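You operate a simulated robot arm through the tools that you are given. There is no shell and no other tool.

You run a simulated robot arm. Do the job below in one go: nothing can be reset, and whatever is moved stays where it is left.

## Task
Wipe the black round head's top clean, plug its port and lay the yellow shim on it.
Fine: use the yellow wipe and the purple plug from the black cup; wipe before the shim goes on; put the wipe back. What is to be rubbed or washed off counts as gone when no trace of it is left.

Only the result counts: the job must be done as asked and must still hold three seconds after the hand-in. Knocking over, shifting, dropping, spilling or breaking anything else fails it.

## Robot
A 6-joint arm with a three-finger gripper, fixed in place. Base frame: the origin is at the foot of the arm, x ahead of it, y to its left, z up; the work surface is at about z = 85. Readings come in cm, degrees, newtons and seconds.
Its first joint turns from -166.0 to 166.0 degrees. Payload 4.89 kg.
The TCP is the grasp point between the finger pads, 3 cm short of the fingertips. In the tool frame z runs along the fingers and y along their closing line. Largest opening 16.4 cm; the body of the gripper starts 12.5 cm behind the TCP.
Orientation is that of the tool frame in the base frame, as [roll, pitch, yaw] about the fixed x, y, z axes, in that order (R = Rz(yaw) Ry(pitch) Rx(roll)). With the fingers straight down and closing along the base's y, the tool's x points along the base's -x, its y along +y and its z along -z.

## Interface
- The arm moves only by the tool play_rows. Its arguments are lists of equal length, an entry for each row: "rot": the turn, a rotation vector about the tool's x, y, z in degrees, a list of three; "delta_pos": the shift along the tool's x, y, z in mm, a list of three; "hand": the finger opening in mm, from 0 to 164. In form: {"rot": [[wx, wy, wz], ...], "delta_pos": [[dx, dy, dz], ...], "hand": [hand, ...]}. A call has 1 to 20 rows; each row is the pose to reach, as a shift and turn from the pose commanded when the call began, along the tool's axes at that moment. Each row takes 0.2 s and may step no farther than 5 cm and 8.6 degrees from the row before; otherwise, or with a gripper value out of range, the whole call is refused. Where a pose cannot be reached the arm comes as near as it can. A force on the tool above 50 N (or 10 N above the force at the start of the call, whichever is more), or a blocked arm, ends the call early, and 0.2 s more pass. The fingers move at their own pace (about 10.8 cm/s each) and stop on an object; they squeeze with about 41 N. The grip force told is the motor's: it shows also when the fingers shut on nothing. Time passes only in rows, and 0.2 s behind the last, so rows that repeat a pose let the fingers close. The reply holds the time, the measured pose of the TCP, the force on the tool along the base axes, the opening and the grip force, in the units named above and with some noise, with the torque about the TCP (base axes, N m) and any sound that the robot's microphone picked up.
- Cameras (640 x 400 px; columns grow to the right, rows downward): "scene" is fixed at [5.03, 65.01, 153.15]; the picture's right is [-0.26, -0.97, 0.00], its down [-0.54, 0.14, -0.83] and it looks along [0.80, -0.21, -0.56] (base axes); focal length 304 px, centre (320, 200). "wrist" rides on the gripper at [7.6, -0.2, -15.2] in the tool frame; the picture's right is [0.02, 1.00, 0.00], its down [-0.88, 0.02, -0.47] and it looks along [-0.47, 0.01, 0.88] (tool axes); focal length 247 px, centre (320, 200). There is no depth. A picture from a camera that has moved, and an enlarged one, comes with that camera's place and axes in the base frame and with its lens.
- get_image(camera): a new picture of that camera. No time passes.
- slide_trunk(by): slides the trunk up (or, below 0, down) by that many cm; the arm rides with it, the base frame stays. It gives what a move gives, with no picture.
- inspect(camera, box): a new picture of the part [left, top, right, bottom] of that camera's present view, enlarged. No time passes.
- close_job(): hands the job in; it is judged then, once.

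Nothing tells you positions but the pictures and the camera data. Unless the task says otherwise, let go and move clear before handing in.

The tools are called as name(argument=value, ...) on one line, values as JSON. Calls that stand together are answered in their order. play_rows: Moves the arm, as the interface text tells. Its arguments: {"type":"object","properties":{"rot":{"type":"array","items":{"type":"array","items":{"type":"number"}}},"delta_pos":{"type":"array","items":{"type":"array","items":{"type":"number"}}},"hand":{"type":"array","items":{"type":"number"}}},"required":["rot","delta_pos","hand"]} The other tools are called the same way: slide_trunk (by) slides the trunk up or down; get_image (camera) takes a picture; inspect (camera, box) takes an enlarged picture of a part of a camera's view; close_job () hands the job in.

At the start:

```text
t: 0.0
tool_pos: [49.79, 23.8, 127.46]
tool_rot: [-180.0, 0.0, 180.0]
wrist_force: [0.0, 0.6, 0.8]
ft_torque: [0.0, 0.01, -0.01]
gripper_width: 16.4
finger_force: 0.0
trunk travel left (down, up): [-10.0, 29.0]
```

scene: 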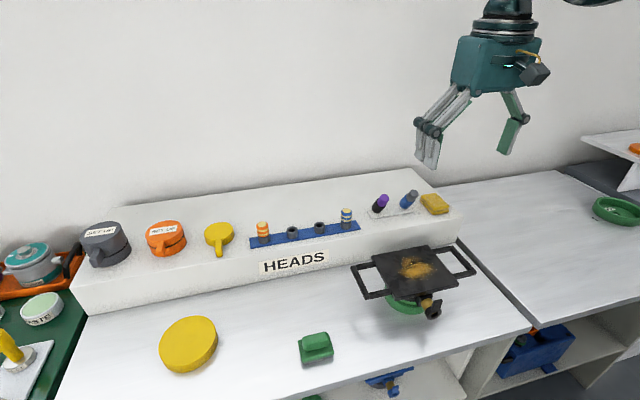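
wrist: 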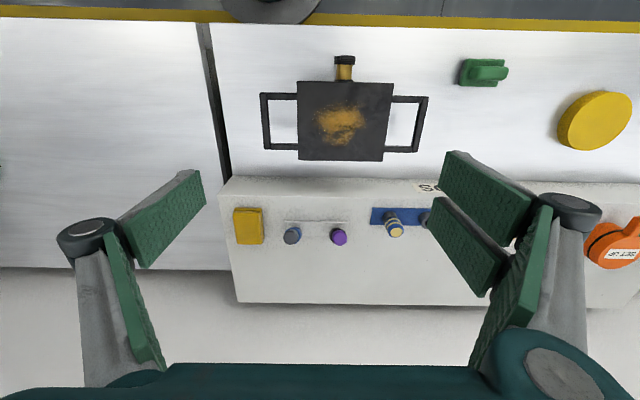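

I see a raised shelf with heads, plugs and a yellow block, plus a black square plate on a green ring with a stain. I'll look closer before moving anything.

inspect(camera="scene", box=[320, 170, 500, 340])

inspect(camera="scene", box=[60, 190, 360, 390])

inspect(camera="wrist", box=[220, 40, 460, 260])

inspect(camera="scene", box=[0, 220, 120, 400])

inspect(camera="scene", box=[480, 120, 640, 400])

```text
2.35 times, centred on (410, 255) of scene
camera zoom: at [5.03, 65.01, 153.15], right [-0.26, -0.97, 0.0], down [-0.54, 0.14, -0.83], along [0.8, -0.21, -0.56], focal length 716 px, centre (108, 71)
```

zoom: 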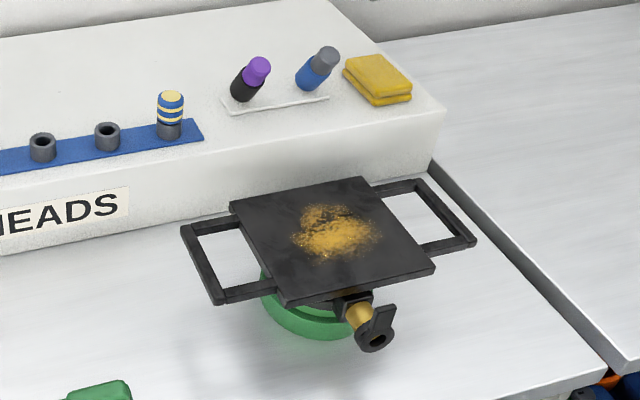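

```text
2.00 times, centred on (210, 290) of scene
camera zoom: at [5.03, 65.01, 153.15], right [-0.26, -0.97, 0.0], down [-0.54, 0.14, -0.83], along [0.8, -0.21, -0.56], focal length 609 px, centre (540, 20)
```

zoom: 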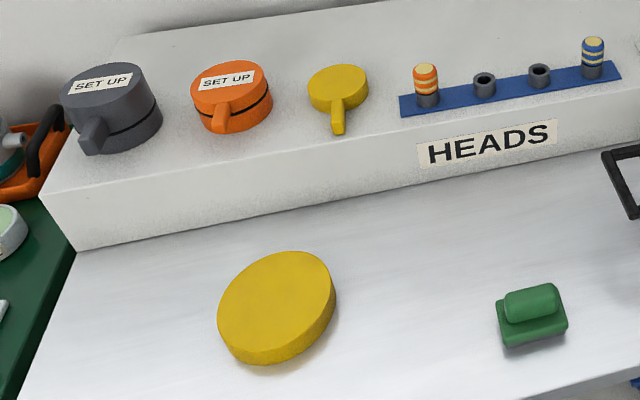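

```text
1.82 times, centred on (340, 150) of wrist
camera zoom: at [42.18, 23.48, 142.79], right [-0.02, 1.0, 0.0], down [0.88, 0.02, 0.47], along [0.47, 0.01, -0.88], focal length 449 px, centre (284, 291)
```

zoom: 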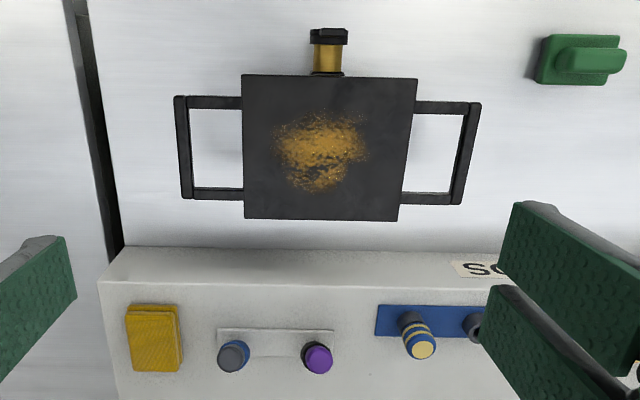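

```text
2.22 times, centred on (60, 310) of scene
camera zoom: at [5.03, 65.01, 153.15], right [-0.26, -0.97, 0.0], down [-0.54, 0.14, -0.83], along [0.8, -0.21, -0.56], focal length 676 px, centre (898, -44)
```

zoom: 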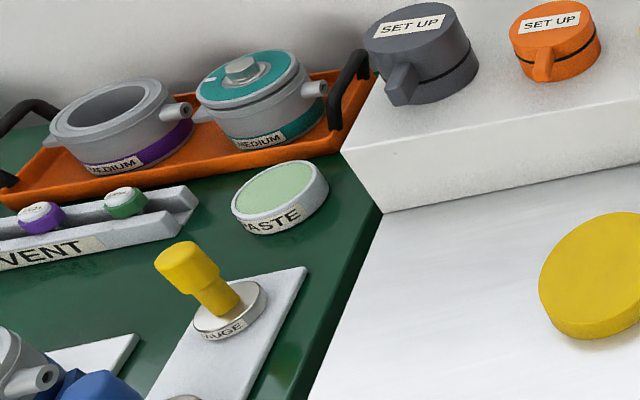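

```text
1.43 times, centred on (560, 260) of scene
camera zoom: at [5.03, 65.01, 153.15], right [-0.26, -0.97, 0.0], down [-0.54, 0.14, -0.83], along [0.8, -0.21, -0.56], focal length 435 px, centre (-23, 114)
```

zoom: 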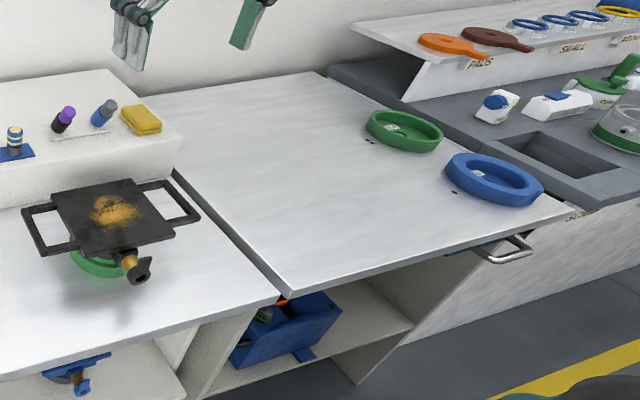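

The stained item on the stand looks square, so I need to find out whether a black round head exists elsewhere. I'll zoom in on more areas.

inspect(camera="scene", box=[360, 230, 480, 330])

inspect(camera="scene", box=[60, 200, 200, 290])

inspect(camera="scene", box=[240, 170, 460, 280])

inspect(camera="scene", box=[300, 320, 620, 400])

inspect(camera="wrist", box=[0, 0, 640, 60])

inspect(camera="scene", box=[0, 300, 100, 400])

```text
4.00 times, centred on (420, 280) of scene
camera zoom: at [5.03, 65.01, 153.15], right [-0.26, -0.97, 0.0], down [-0.54, 0.14, -0.83], along [0.8, -0.21, -0.56], focal length 1217 px, centre (-80, -120)
```

zoom: 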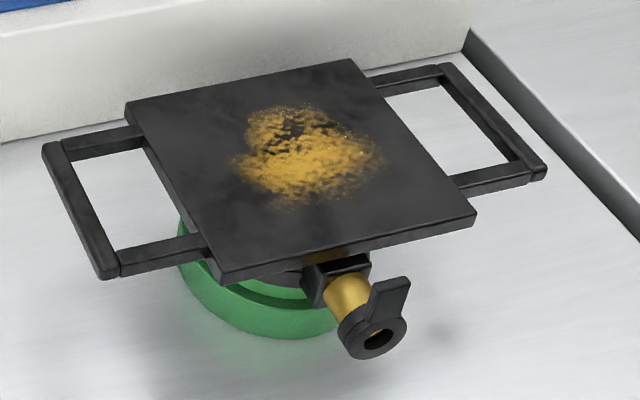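

```text
4.44 times, centred on (130, 245) of scene
camera zoom: at [5.03, 65.01, 153.15], right [-0.26, -0.97, 0.0], down [-0.54, 0.14, -0.83], along [0.8, -0.21, -0.56], focal length 1352 px, centre (1164, 0)
```

zoom: 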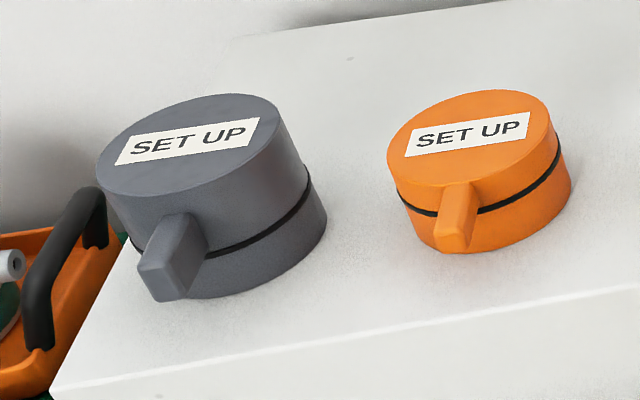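

```text
2.91 times, centred on (350, 225) of scene
camera zoom: at [5.03, 65.01, 153.15], right [-0.26, -0.97, 0.0], down [-0.54, 0.14, -0.83], along [0.8, -0.21, -0.56], focal length 885 px, centre (233, 127)
```

zoom: 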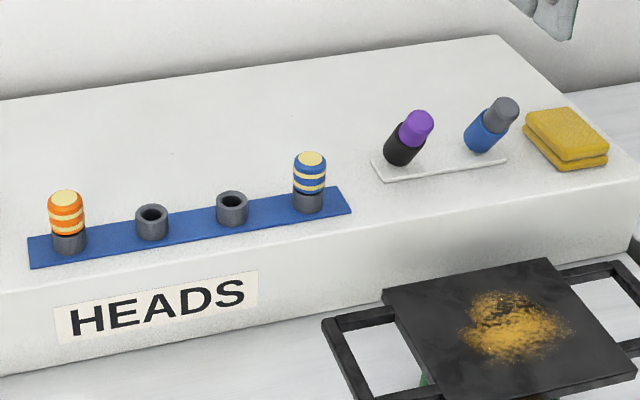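

```text
2.00 times, centred on (460, 360) of scene
camera zoom: at [5.03, 65.01, 153.15], right [-0.26, -0.97, 0.0], down [-0.54, 0.14, -0.83], along [0.8, -0.21, -0.56], focal length 609 px, centre (40, -120)
```

zoom: 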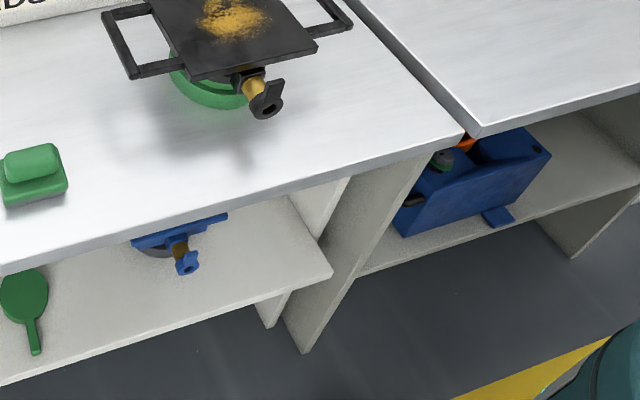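

```text
1.00 times, centred on (320, 30) of wrist (not enlarged: the box is as wide or as high as the picture)
camera zoom: at [42.18, 23.48, 142.79], right [-0.02, 1.0, 0.0], down [0.88, 0.02, 0.47], along [0.47, 0.01, -0.88], focal length 247 px, centre (320, 370)
```

zoom: 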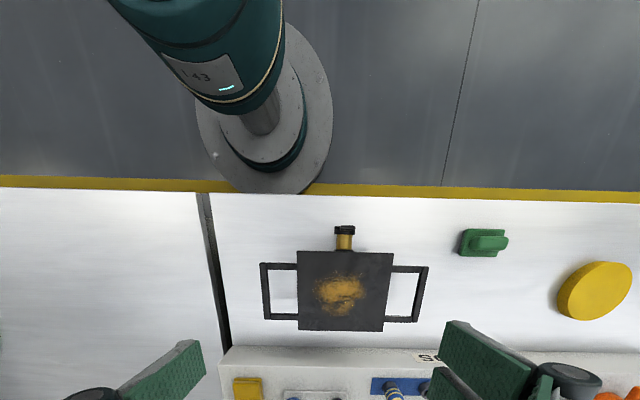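

```text
4.00 times, centred on (50, 350) of scene
camera zoom: at [5.03, 65.01, 153.15], right [-0.26, -0.97, 0.0], down [-0.54, 0.14, -0.83], along [0.8, -0.21, -0.56], focal length 1217 px, centre (1400, -400)
```

zoom: 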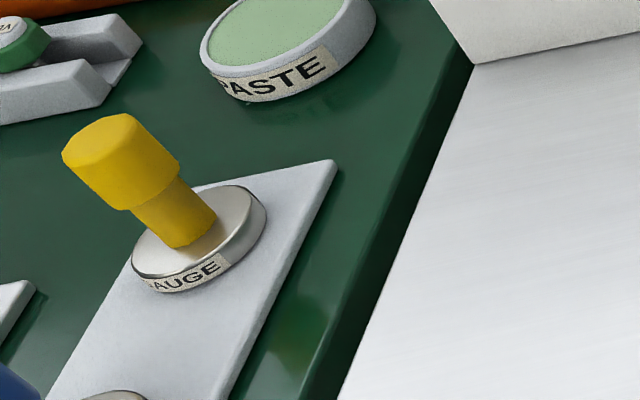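

The black plate is square and sits on a green ring with a brass valve port; nothing clearly matches "black round head" yet. I'll look around with the wrist camera, first left.

play_rows(rot=[[0, 0, -8], [0, 0, -16], [0, 0, -24], [0, 0, -32], [0, 0, -40], [0, 0, -48], [0, 0, -56], [0, 0, -64], [0, 0, -72], [0, 0, -80]], delta_pos=[[15, 0, -10], [30, 0, -20], [45, 0, -30], [60, 0, -40], [75, 0, -50], [90, 0, -60], [105, 0, -70], [120, 0, -80], [135, 0, -90], [150, 0, -100]], hand=[164, 164, 164, 164, 164, 164, 164, 164, 164, 164])

get_image(camera="wrist")

get_image(camera="scene")

```text
t: 2.2
tool_pos: [34.87, 23.8, 137.54]
tool_rot: [-179.9, 0.0, -99.8]
wrist_force: [0.3, 0.0, 0.0]
ft_torque: [-0.05, 0.11, 0.0]
gripper_width: 16.4
finger_force: 0.1
trunk travel left (down, up): [-10.0, 29.0]
```

```text
taken
camera wrist: at [33.72, 16.09, 152.84], right [-0.99, 0.15, 0.0], down [0.13, 0.87, 0.47], along [0.07, 0.47, -0.88], focal length 247 px, centre (320, 200)
```

wrist: 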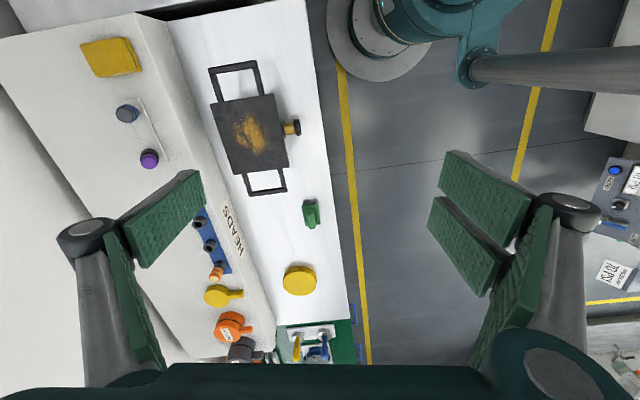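

```text
taken
```

scene: 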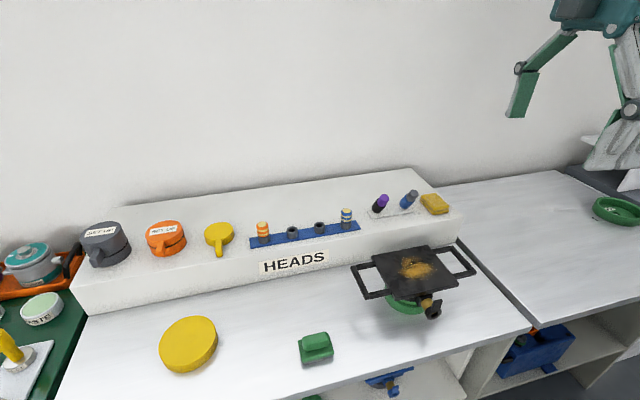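

The wrist view shows more tables around the robot. I'll tilt up to look left and beyond.

play_rows(rot=[[0, -8, 0], [0, -16, 0], [0, -24, 0], [0, -32, 0], [0, -40, 0]], delta_pos=[[0, 0, 0], [0, 0, 0], [0, 0, 0], [0, 0, 0], [0, 0, 0]], hand=[164, 164, 164, 164, 164])

get_image(camera="wrist")

```text
t: 3.4
tool_pos: [34.88, 23.68, 137.53]
tool_rot: [-180.0, 40.2, -99.9]
wrist_force: [0.0, -0.9, 0.6]
ft_torque: [0.06, 0.05, 0.03]
gripper_width: 16.39
finger_force: 0.1
trunk travel left (down, up): [-10.0, 29.0]
```

```text
taken
camera wrist: at [32.3, 8.18, 144.31], right [-0.99, 0.16, -0.01], down [0.04, 0.37, 0.93], along [0.15, 0.92, -0.37], focal length 247 px, centre (320, 200)
```

wrist: 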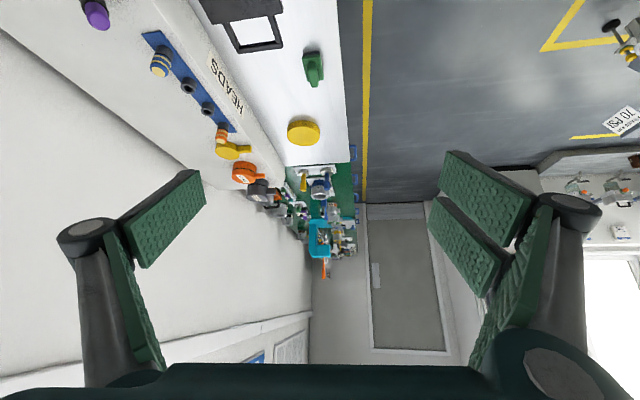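

inspect(camera="wrist", box=[240, 140, 380, 290])

inspect(camera="wrist", box=[540, 0, 640, 250])

play_rows(rot=[[0, 8, 0], [0, 16, 0], [0, 24, 0], [0, 32, 0], [0, 40, 0]], delta_pos=[[0, 0, 0], [0, 0, 0], [0, 0, 0], [0, 0, 0], [0, 0, 0]], hand=[164, 164, 164, 164, 164])

play_rows(rot=[[0, 0, 8], [0, 0, 16], [0, 0, 24], [0, 0, 32], [0, 0, 40], [0, 0, 48], [0, 0, 56], [0, 0, 64], [0, 0, 72], [0, 0, 80], [0, 0, 88], [0, 0, 96], [0, 0, 104], [0, 0, 112], [0, 0, 120], [0, 0, 128], [0, 0, 136], [0, 0, 144], [0, 0, 152], [0, 0, 160]], delta_pos=[[0, 0, 0], [0, 0, 0], [0, 0, 0], [0, 0, 0], [0, 0, 0], [0, 0, 0], [0, 0, 0], [0, 0, 0], [0, 0, 0], [0, 0, 0], [0, 0, 0], [0, 0, 0], [0, 0, 0], [0, 0, 0], [0, 0, 0], [0, 0, 0], [0, 0, 0], [0, 0, 0], [0, 0, 0], [0, 0, 0]], hand=[164, 164, 164, 164, 164, 164, 164, 164, 164, 164, 164, 164, 164, 164, 164, 164, 164, 164, 164, 164])

get_image(camera="wrist")

```text
2.67 times, centred on (310, 215) of wrist
camera zoom: at [32.3, 8.18, 144.31], right [-0.99, 0.16, -0.01], down [0.04, 0.37, 0.93], along [0.15, 0.92, -0.37], focal length 659 px, centre (347, 160)
```

zoom: 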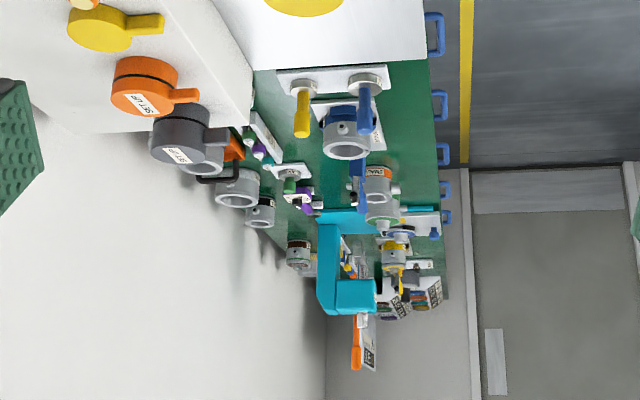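

```text
1.60 times, centred on (590, 125) of wrist
camera zoom: at [32.3, 8.18, 144.31], right [-0.99, 0.16, -0.01], down [0.04, 0.37, 0.93], along [0.15, 0.92, -0.37], focal length 395 px, centre (-112, 320)
```

zoom: 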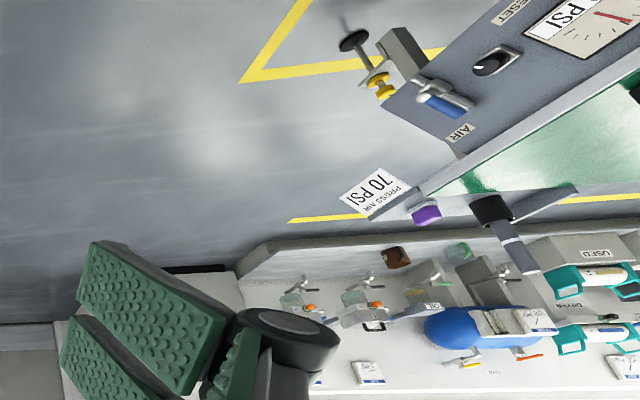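

```text
t: 4.6
tool_pos: [34.62, 23.66, 137.43]
tool_rot: [180.0, -0.1, -99.9]
wrist_force: [-1.7, -1.0, -0.9]
ft_torque: [0.2, -0.18, 0.0]
gripper_width: 16.41
finger_force: 0.0
trunk travel left (down, up): [-10.0, 29.0]
```

```text
t: 8.8
tool_pos: [34.79, 23.71, 137.54]
tool_rot: [180.0, -0.1, 99.9]
wrist_force: [-0.7, 0.1, 0.2]
ft_torque: [0.0, -0.02, -0.02]
gripper_width: 16.41
finger_force: 0.0
trunk travel left (down, up): [-10.0, 29.0]
```

```text
taken
camera wrist: at [33.33, 31.12, 152.78], right [0.98, 0.19, 0.0], down [0.17, -0.86, 0.47], along [0.09, -0.46, -0.88], focal length 247 px, centre (320, 200)
```

wrist: 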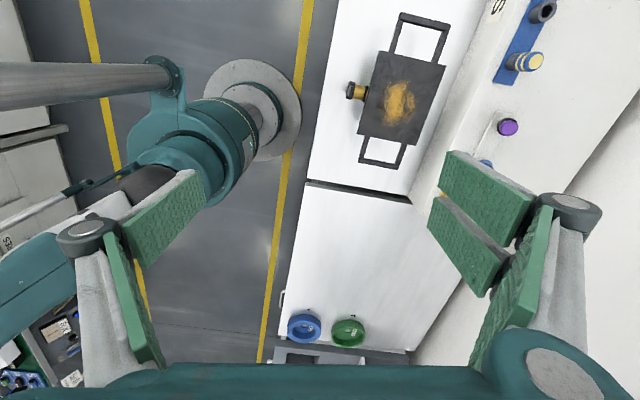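

No black round head in these views. The lower shelf under the table is the next place to check, so I'll bring the camera down in front of the table edge.

play_rows(rot=[[0, 0, -8], [0, 0, -16], [0, 0, -24], [0, 0, -32], [0, 0, -40], [0, 0, -48], [0, 0, -56], [0, 0, -64], [0, 0, -72], [0, 0, -80]], delta_pos=[[27, -2, 27], [54, -5, 54], [80, -7, 81], [107, -10, 108], [134, -12, 135], [161, -14, 162], [188, -17, 189], [214, -19, 216], [241, -22, 243], [268, -24, 270]], hand=[164, 164, 164, 164, 164, 164, 164, 164, 164, 164])

play_rows(rot=[[0, -8, 0], [0, -16, 0], [0, -24, 0], [0, -32, 0], [0, -40, 0]], delta_pos=[[10, 0, 20], [20, 0, 40], [30, 0, 60], [30, 0, 80], [30, 0, 100]], hand=[164, 164, 164, 164, 164])

get_image(camera="wrist")

get_image(camera="scene")

```text
t: 11.0
tool_pos: [27.66, 49.58, 110.42]
tool_rot: [179.9, -0.1, -179.8]
wrist_force: [-1.1, -0.8, 1.6]
ft_torque: [0.27, -0.07, 0.0]
gripper_width: 16.4
finger_force: 0.0
trunk travel left (down, up): [-10.0, 29.0]
```

```text
t: 12.2
tool_pos: [24.95, 47.75, 100.29]
tool_rot: [179.9, 40.0, 179.7]
wrist_force: [0.8, -0.5, -0.3]
ft_torque: [0.09, 0.08, 0.04]
gripper_width: 16.39
finger_force: 0.1
trunk travel left (down, up): [-10.0, 29.0]
```

```text
taken
camera wrist: at [9.4, 47.59, 107.15], right [-0.01, 1.0, -0.01], down [0.37, 0.02, 0.93], along [0.93, 0.0, -0.37], focal length 247 px, centre (320, 200)
```

wrist: 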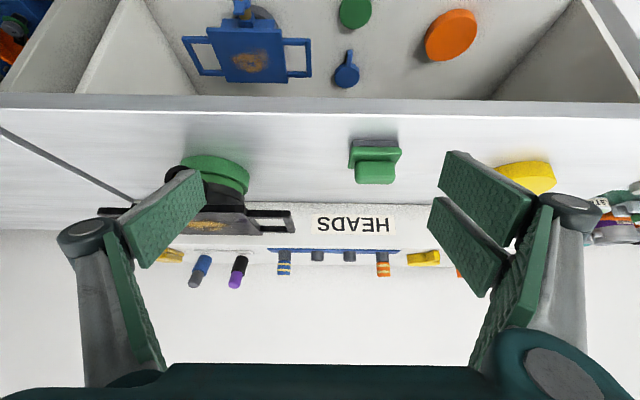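

```text
taken
```

scene: 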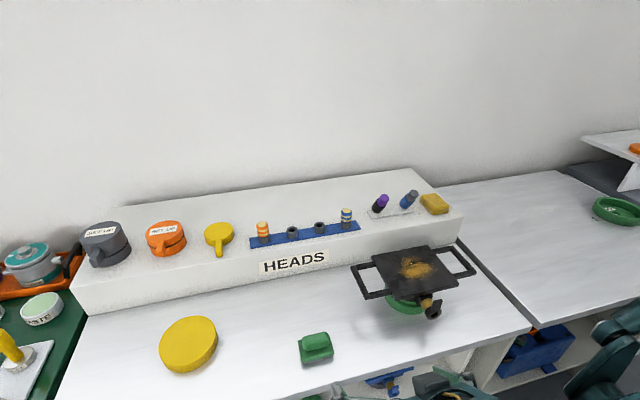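

inspect(camera="wrist", box=[90, 130, 320, 270])

inspect(camera="wrist", box=[160, 0, 500, 110])

inspect(camera="wrist", box=[140, 235, 470, 300])

inspect(camera="wrist", box=[0, 0, 100, 100])

```text
2.78 times, centred on (205, 200) of wrist
camera zoom: at [9.4, 47.59, 107.15], right [-0.01, 1.0, -0.01], down [0.37, 0.02, 0.93], along [0.93, 0.0, -0.37], focal length 687 px, centre (640, 200)
```

zoom: 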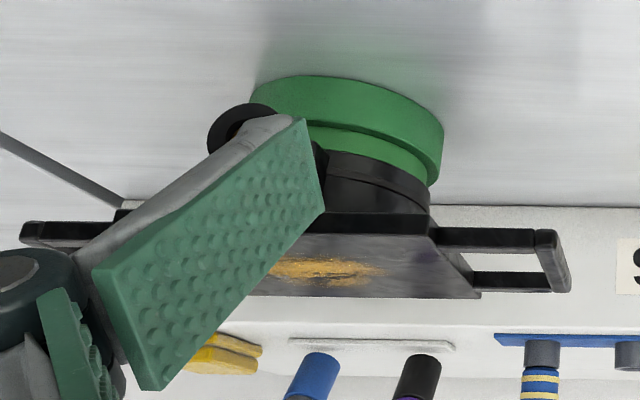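

```text
1.88 times, centred on (330, 55) of wrist
camera zoom: at [9.4, 47.59, 107.15], right [-0.01, 1.0, -0.01], down [0.37, 0.02, 0.93], along [0.93, 0.0, -0.37], focal length 465 px, centre (301, 473)
```

zoom: 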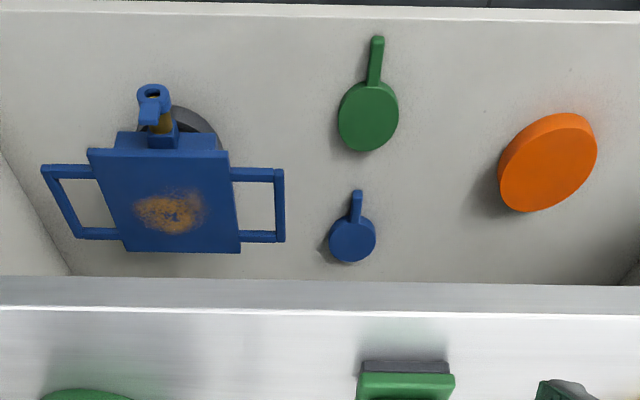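

```text
1.94 times, centred on (305, 268) of wrist
camera zoom: at [9.4, 47.59, 107.15], right [-0.01, 1.0, -0.01], down [0.37, 0.02, 0.93], along [0.93, 0.0, -0.37], focal length 479 px, centre (349, 69)
```

zoom: 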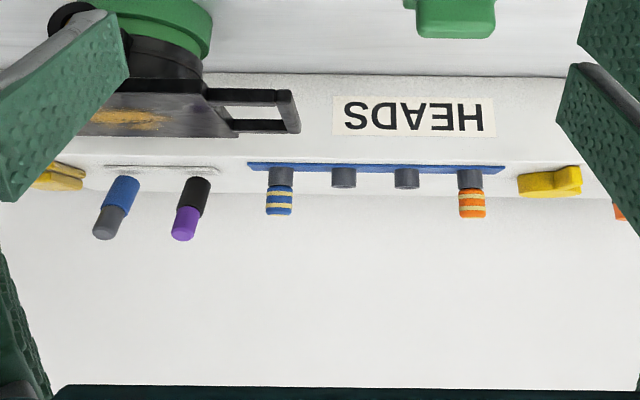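

```text
4.00 times, centred on (50, 50) of wrist
camera zoom: at [9.4, 47.59, 107.15], right [-0.01, 1.0, -0.01], down [0.37, 0.02, 0.93], along [0.93, 0.0, -0.37], focal length 988 px, centre (1400, 800)
```

zoom: 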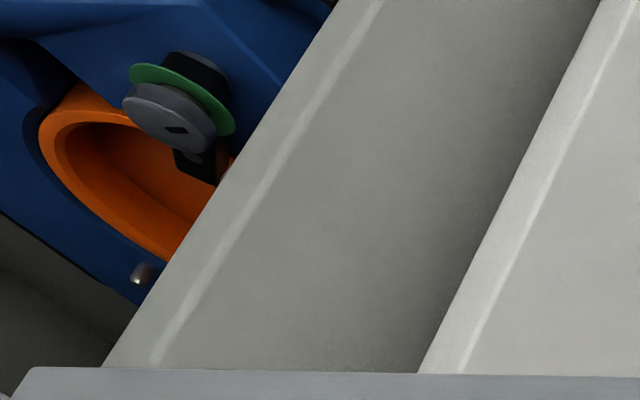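

The black assembly has a round body under a square top plate (the blue one below has a square body), so it is the black round head. Now I need to tell which yellow item is the "shim", so I'll look for labels.

inspect(camera="scene", box=[560, 110, 640, 200])

inspect(camera="scene", box=[140, 200, 260, 280])

inspect(camera="scene", box=[130, 300, 250, 390])

inspect(camera="wrist", box=[330, 120, 640, 300])

inspect(camera="scene", box=[350, 170, 460, 230])

```text
4.44 times, centred on (600, 155) of scene
camera zoom: at [5.03, 65.01, 153.15], right [-0.26, -0.97, 0.0], down [-0.54, 0.14, -0.83], along [0.8, -0.21, -0.56], focal length 1352 px, centre (-924, 400)
```

zoom: 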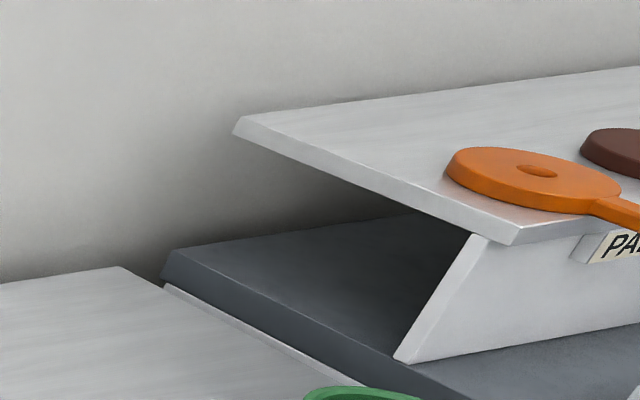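

```text
5.00 times, centred on (200, 240) of scene
camera zoom: at [5.03, 65.01, 153.15], right [-0.26, -0.97, 0.0], down [-0.54, 0.14, -0.83], along [0.8, -0.21, -0.56], focal length 1521 px, centre (920, 0)
```

zoom: 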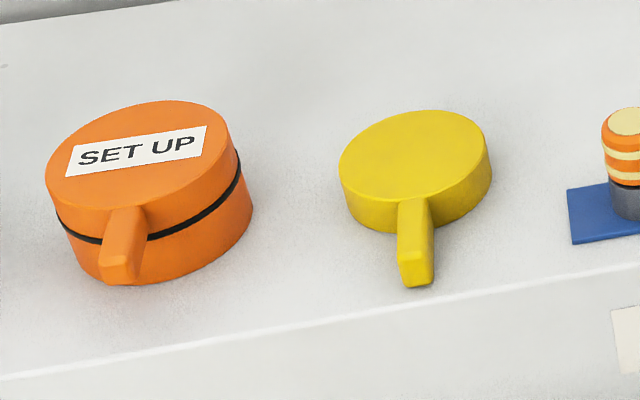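

```text
4.44 times, centred on (190, 345) of scene
camera zoom: at [5.03, 65.01, 153.15], right [-0.26, -0.97, 0.0], down [-0.54, 0.14, -0.83], along [0.8, -0.21, -0.56], focal length 1352 px, centre (898, -444)
```

zoom: 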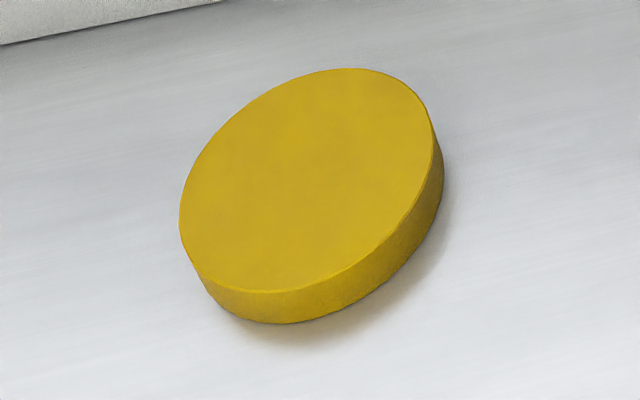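

```text
2.06 times, centred on (485, 210) of wrist
camera zoom: at [9.4, 47.59, 107.15], right [-0.01, 1.0, -0.01], down [0.37, 0.02, 0.93], along [0.93, 0.0, -0.37], focal length 510 px, centre (-21, 179)
```

zoom: 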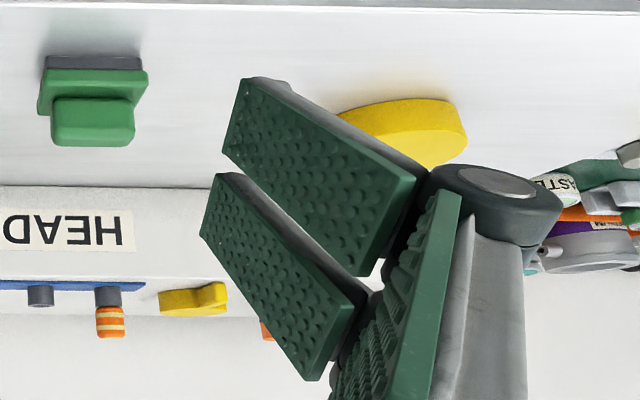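

```text
5.82 times, centred on (405, 200) of scene
camera zoom: at [5.03, 65.01, 153.15], right [-0.26, -0.97, 0.0], down [-0.54, 0.14, -0.83], along [0.8, -0.21, -0.56], focal length 1770 px, centre (-174, 200)
```

zoom: 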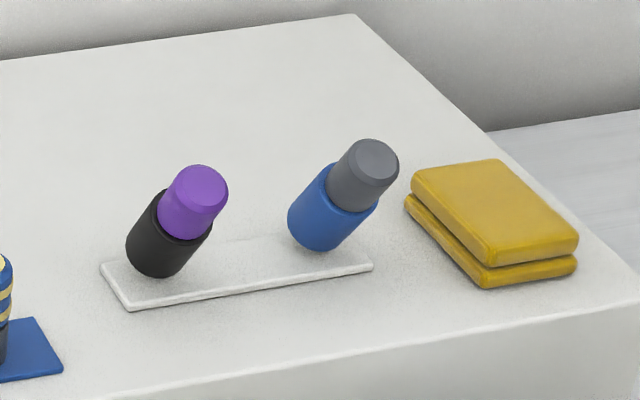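

The black head is settled; two yellow candidates remain (large disc, tabbed disc). I'll check the right-hand shelves for labels that clarify what a shim is.

play_rows(rot=[[0, 5, 0], [0, 10, 0], [0, 15, 0], [0, 20, 0], [0, 25, 0], [0, 30, 0], [0, 35, 0], [0, 40, 0]], delta_pos=[[-34, 0, -21], [-67, 0, -42], [-101, 0, -62], [-135, 0, -83], [-168, 0, -104], [-202, 0, -125], [-235, 0, -145], [-269, 0, -166]], hand=[164, 164, 164, 164, 164, 164, 164, 164])

play_rows(rot=[[0, 0, 5], [0, 0, 10], [0, 0, 15], [0, 0, 20], [0, 0, 25], [0, 0, 30], [0, 0, 35], [0, 0, 40], [0, 0, 45], [0, 0, 50], [0, 0, 55], [0, 0, 60], [0, 0, 65], [0, 0, 70], [0, 0, 75], [0, 0, 80]], delta_pos=[[0, -44, 0], [0, -88, 0], [0, -132, 0], [0, -176, 0], [0, -220, 0], [0, -264, 0], [0, -308, 0], [0, -352, 0], [0, -396, 0], [0, -440, 0], [0, -484, 0], [0, -528, 0], [0, -572, 0], [0, -616, 0], [0, -660, 0], [0, -700, 0]], hand=[164, 164, 164, 164, 164, 164, 164, 164, 164, 164, 164, 164, 164, 164, 164, 164])

get_image(camera="wrist")

```text
t: 14.0
tool_pos: [34.68, 49.66, 130.46]
tool_rot: [-179.9, 0.0, -179.9]
wrist_force: [-0.9, 0.1, 0.2]
ft_torque: [0.02, -0.19, -0.01]
gripper_width: 16.4
finger_force: 0.1
trunk travel left (down, up): [-10.0, 29.0]
```

```text
t: 17.4
tool_pos: [34.68, -20.26, 130.5]
tool_rot: [180.0, 0.0, 100.0]
wrist_force: [-0.8, 0.7, 0.3]
ft_torque: [-0.13, -0.15, -0.01]
gripper_width: 16.4
finger_force: 0.2
trunk travel left (down, up): [-10.0, 29.0]
```

```text
taken
camera wrist: at [33.16, -12.86, 145.75], right [0.98, 0.19, 0.0], down [0.17, -0.86, 0.47], along [0.09, -0.46, -0.88], focal length 247 px, centre (320, 200)
```

wrist: 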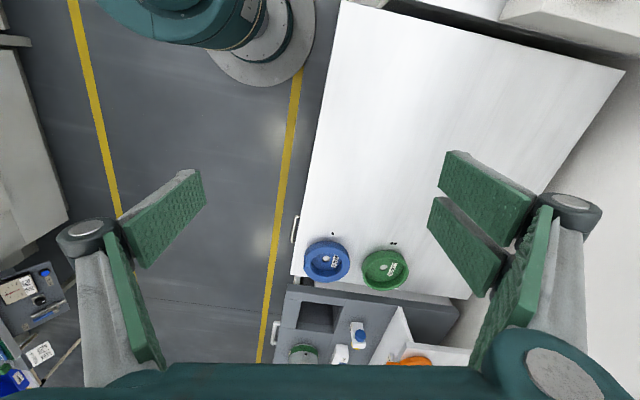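

I'll tilt up to read the right-hand shelf labels.

play_rows(rot=[[0, -8, 0], [0, -16, 0], [0, -24, 0], [0, -32, 0]], delta_pos=[[0, 0, 0], [0, 0, 0], [0, 0, 0], [0, 0, 0]], hand=[164, 164, 164, 164])

get_image(camera="wrist")

inspect(camera="wrist", box=[260, 120, 480, 360])

```text
t: 18.4
tool_pos: [34.73, -20.46, 130.42]
tool_rot: [180.0, 32.1, 100.0]
wrist_force: [0.6, 0.3, -0.4]
ft_torque: [-0.05, 0.06, -0.02]
gripper_width: 16.4
finger_force: 0.0
trunk travel left (down, up): [-10.0, 29.0]
```

```text
taken
camera wrist: at [32.07, -6.07, 139.4], right [0.98, 0.19, -0.01], down [0.1, -0.48, 0.87], along [0.16, -0.85, -0.49], focal length 247 px, centre (320, 200)
```

wrist: 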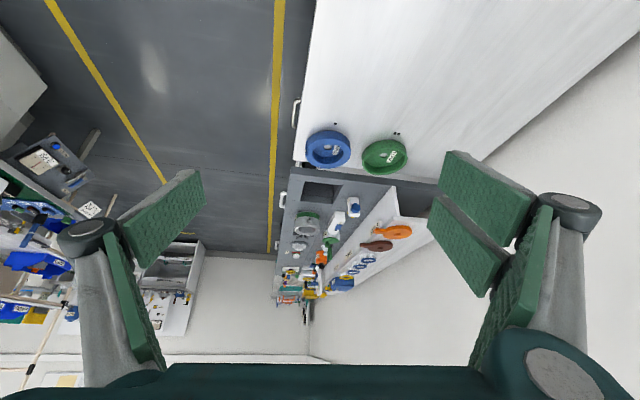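

```text
1.67 times, centred on (370, 240) of wrist
camera zoom: at [32.07, -6.07, 139.4], right [0.98, 0.19, -0.01], down [0.1, -0.48, 0.87], along [0.16, -0.85, -0.49], focal length 412 px, centre (237, 133)
```

zoom: 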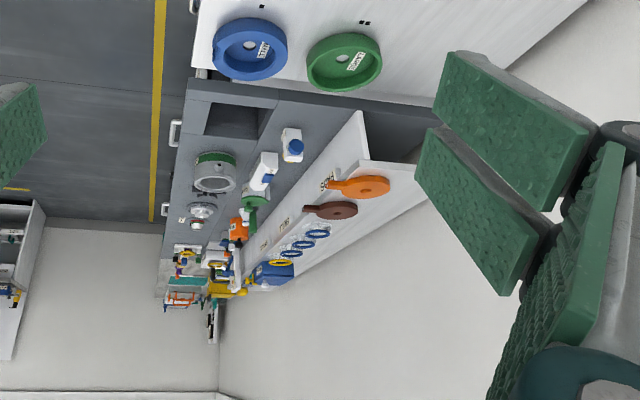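

inspect(camera="wrist", box=[290, 120, 420, 190])

inspect(camera="wrist", box=[260, 190, 420, 330])

inspect(camera="wrist", box=[0, 120, 220, 340])

```text
4.92 times, centred on (355, 155) of wrist
camera zoom: at [32.07, -6.07, 139.4], right [0.98, 0.19, -0.01], down [0.1, -0.48, 0.87], along [0.16, -0.85, -0.49], focal length 1216 px, centre (148, 422)
```

zoom: 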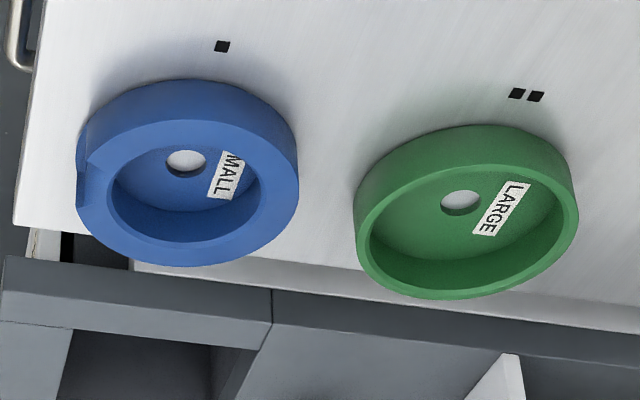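

```text
2.86 times, centred on (340, 260) of wrist
camera zoom: at [32.07, -6.07, 139.4], right [0.98, 0.19, -0.01], down [0.1, -0.48, 0.87], along [0.16, -0.85, -0.49], focal length 706 px, centre (263, 29)
```

zoom: 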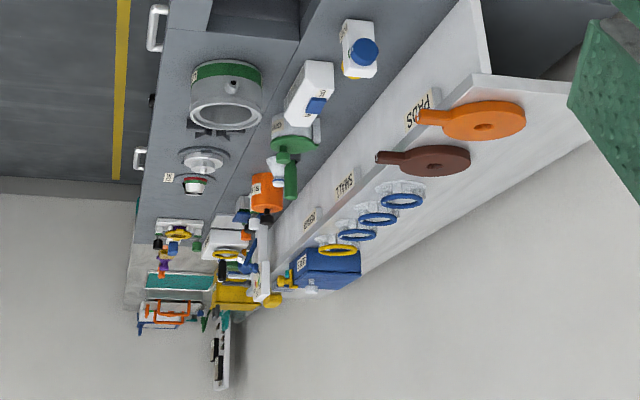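

```text
1.82 times, centred on (110, 230) of wrist
camera zoom: at [32.07, -6.07, 139.4], right [0.98, 0.19, -0.01], down [0.1, -0.48, 0.87], along [0.16, -0.85, -0.49], focal length 449 px, centre (702, 146)
```

zoom: 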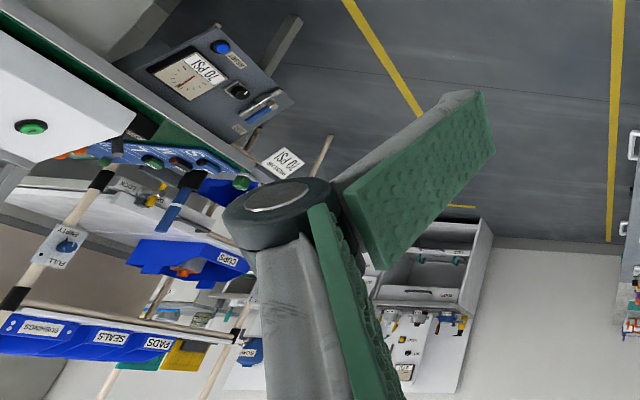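

Labelled "PADS" are tabbed discs with handles, which hints that the plain yellow disc is the shim. I'll go back left and look closely at both yellow pieces.

play_rows(rot=[[0, 8, 0], [0, 16, 0], [0, 24, 0], [0, 32, 0]], delta_pos=[[0, 0, 0], [0, 0, 0], [0, 0, 0], [0, 0, 0]], hand=[164, 164, 164, 164])

play_rows(rot=[[0, 0, -4], [0, 0, -8], [0, 0, -12], [0, 0, -16], [0, 0, -20], [0, 0, -24], [0, 0, -28], [0, 0, -32], [0, 0, -36], [0, 0, -40], [0, 0, -44], [0, 0, -48], [0, 0, -52], [0, 0, -56], [0, 0, -60], [0, 0, -64], [0, 0, -68], [0, 0, -72], [0, 0, -76], [0, 0, -80]], delta_pos=[[45, 18, 0], [90, 36, 0], [135, 54, 0], [180, 72, 0], [225, 90, 0], [270, 108, 0], [315, 126, 0], [360, 144, 0], [405, 162, 0], [450, 180, 0], [495, 198, 0], [540, 216, 0], [585, 234, 0], [630, 252, 0], [675, 270, 0], [720, 288, 0], [765, 306, 0], [810, 324, 0], [855, 342, 0], [900, 360, 0]], hand=[164, 164, 164, 164, 164, 164, 164, 164, 164, 164, 164, 164, 164, 164, 164, 164, 164, 164, 164, 164])

get_image(camera="wrist")

inspect(camera="wrist", box=[200, 130, 480, 330])

```text
t: 19.4
tool_pos: [34.53, -20.31, 130.55]
tool_rot: [179.9, 0.0, 100.0]
wrist_force: [-1.3, 0.5, -0.2]
ft_torque: [-0.11, -0.26, -0.03]
gripper_width: 16.42
finger_force: 0.0
trunk travel left (down, up): [-10.0, 29.0]
```

```text
t: 23.6
tool_pos: [54.61, 74.43, 130.63]
tool_rot: [180.0, 0.0, -179.8]
wrist_force: [-0.5, -2.1, 1.1]
ft_torque: [0.38, -0.11, 0.02]
gripper_width: 16.41
finger_force: 0.1
trunk travel left (down, up): [-10.0, 29.0]
```

```text
taken
camera wrist: at [46.93, 74.19, 145.92], right [-0.02, 1.0, 0.0], down [0.88, 0.02, 0.47], along [0.47, 0.01, -0.88], focal length 247 px, centre (320, 200)
```

wrist: 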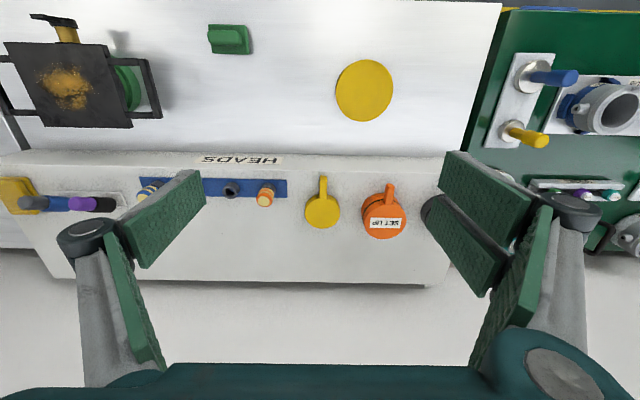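

```text
2.00 times, centred on (340, 230) of wrist
camera zoom: at [46.93, 74.19, 145.92], right [-0.02, 1.0, 0.0], down [0.88, 0.02, 0.47], along [0.47, 0.01, -0.88], focal length 494 px, centre (280, 140)
```

zoom: 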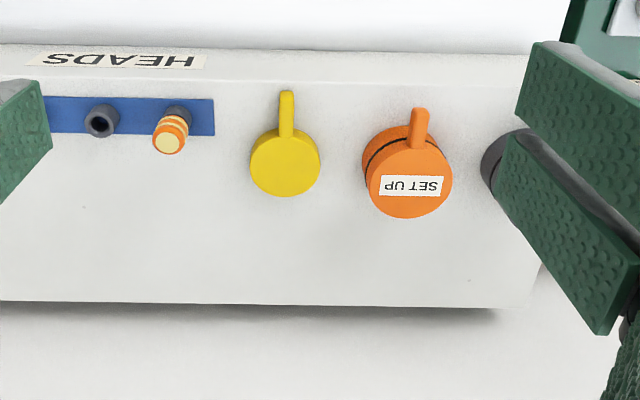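

The disc looks like a plain flat plate of about 13 cm, and the tabbed one is thicker. Next I'll examine the wipe, the plug cups and the head's port close up before touching anything.

play_rows(rot=[[0, 0, 0], [0, 0, 0], [0, 0, 0], [0, 0, 0], [0, 0, 0], [0, 0, 0], [0, 0, 0], [0, 0, 0], [0, 0, 0], [0, 0, 0], [0, 0, 0], [0, 0, 0], [0, 0, 0]], delta_pos=[[-2, -45, 4], [-4, -90, 8], [-6, -135, 12], [-8, -180, 16], [-10, -225, 20], [-12, -270, 24], [-14, -315, 28], [-16, -360, 32], [-18, -405, 36], [-20, -450, 40], [-24, -495, 44], [-28, -540, 48], [-30, -580, 50]], hand=[164, 164, 164, 164, 164, 164, 164, 164, 164, 164, 164, 164, 164])

get_image(camera="wrist")

inspect(camera="wrist", box=[220, 150, 440, 290])

inspect(camera="wrist", box=[280, 0, 480, 150])

```text
t: 26.4
tool_pos: [57.68, 16.74, 125.52]
tool_rot: [-179.9, 0.0, -180.0]
wrist_force: [0.4, 1.2, -0.4]
ft_torque: [-0.18, 0.02, 0.0]
gripper_width: 16.38
finger_force: 0.0
trunk travel left (down, up): [-10.0, 29.0]
```

```text
taken
camera wrist: at [49.97, 16.43, 140.87], right [-0.02, 1.0, 0.0], down [0.88, 0.02, 0.47], along [0.47, 0.01, -0.88], focal length 247 px, centre (320, 200)
```

wrist: 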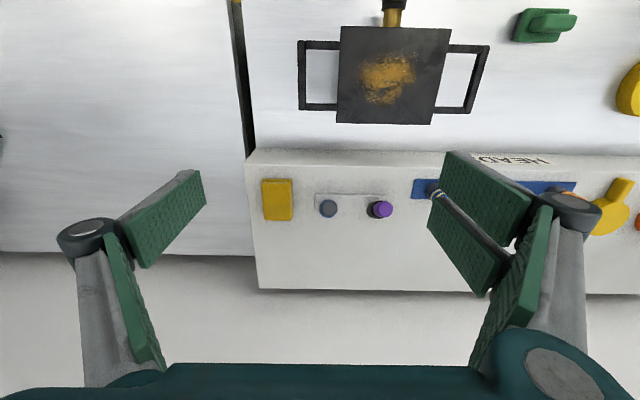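

```text
2.86 times, centred on (330, 220) of wrist
camera zoom: at [49.97, 16.43, 140.87], right [-0.02, 1.0, 0.0], down [0.88, 0.02, 0.47], along [0.47, 0.01, -0.88], focal length 706 px, centre (291, 143)
```

zoom: 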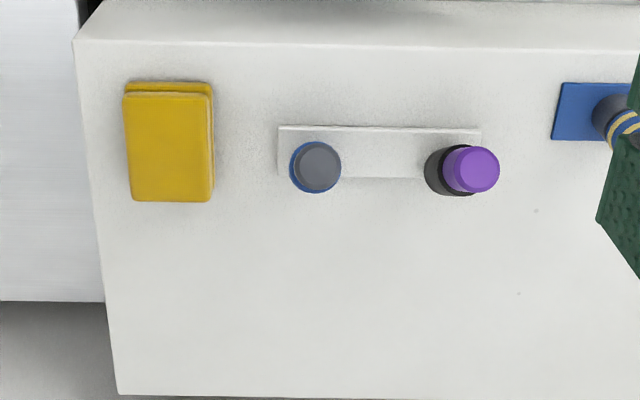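

```text
2.67 times, centred on (380, 75) of wrist
camera zoom: at [49.97, 16.43, 140.87], right [-0.02, 1.0, 0.0], down [0.88, 0.02, 0.47], along [0.47, 0.01, -0.88], focal length 659 px, centre (160, 533)
```

zoom: 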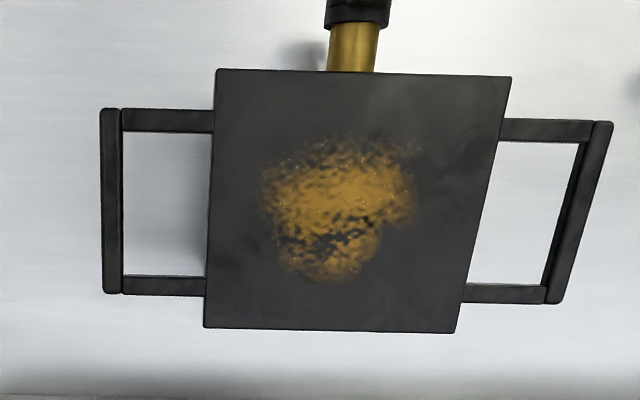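

The two cups lean about 30° toward the robot, and the wipe is around (73, 8.5) on the shelf at z≈96.5. Next I'll view the head's port from the front.

play_rows(rot=[[0, 0, 0], [0, 0, 0], [0, 0, 0], [0, 0, 0], [0, 0, 0], [0, 0, 0], [0, -6, 0], [0, -12, 0], [0, -18, 0], [0, -24, 0], [0, -30, 0]], delta_pos=[[40, 16, 0], [80, 32, 0], [120, 48, 0], [160, 64, 0], [200, 80, 0], [240, 96, 20], [250, 110, 50], [250, 110, 90], [250, 110, 130], [250, 110, 160], [250, 110, 190]], hand=[164, 164, 164, 164, 164, 164, 164, 164, 164, 164, 164])

get_image(camera="wrist")

inspect(camera="wrist", box=[230, 50, 430, 200])

get_image(camera="scene")

```text
t: 28.8
tool_pos: [32.64, 27.71, 106.51]
tool_rot: [180.0, 30.2, -180.0]
wrist_force: [0.0, -0.3, -0.4]
ft_torque: [0.0, -0.01, -0.01]
gripper_width: 16.39
finger_force: 0.0
trunk travel left (down, up): [-10.0, 29.0]
```

```text
taken
camera wrist: at [18.25, 27.36, 115.91], right [-0.02, 1.0, -0.01], down [0.52, 0.02, 0.85], along [0.85, 0.01, -0.53], focal length 247 px, centre (320, 200)
```

wrist: 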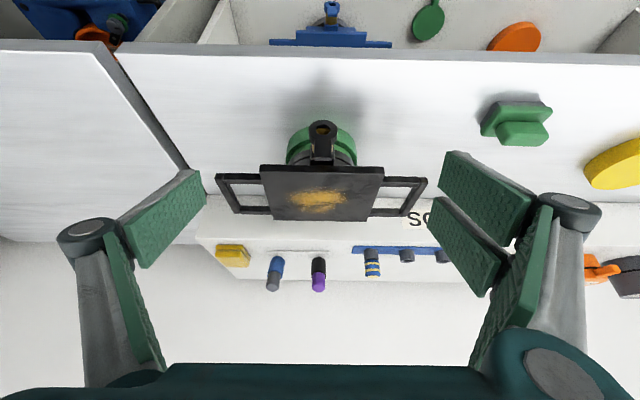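

```text
2.67 times, centred on (330, 125) of wrist
camera zoom: at [18.25, 27.36, 115.91], right [-0.02, 1.0, -0.01], down [0.52, 0.02, 0.85], along [0.85, 0.01, -0.53], focal length 659 px, centre (293, 400)
```

zoom: 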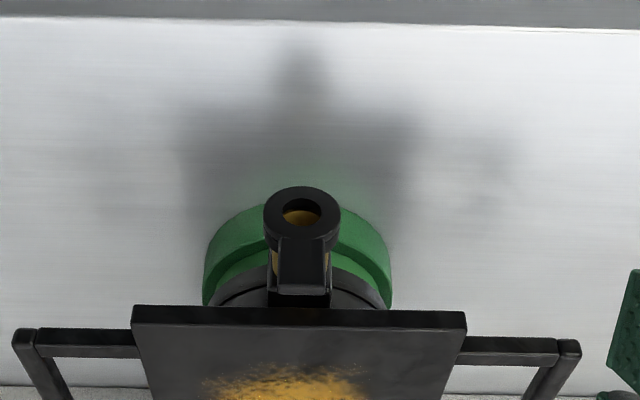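

```text
taken
```

scene: 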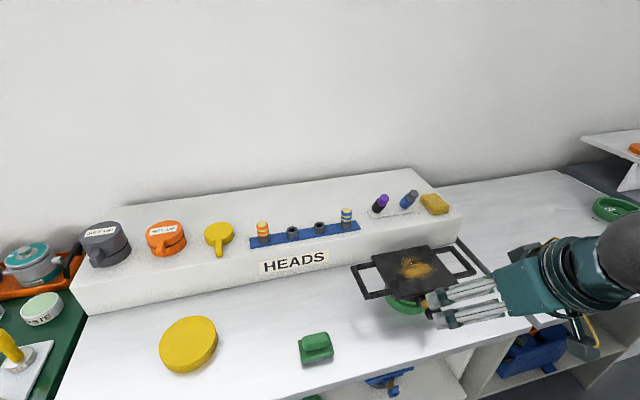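

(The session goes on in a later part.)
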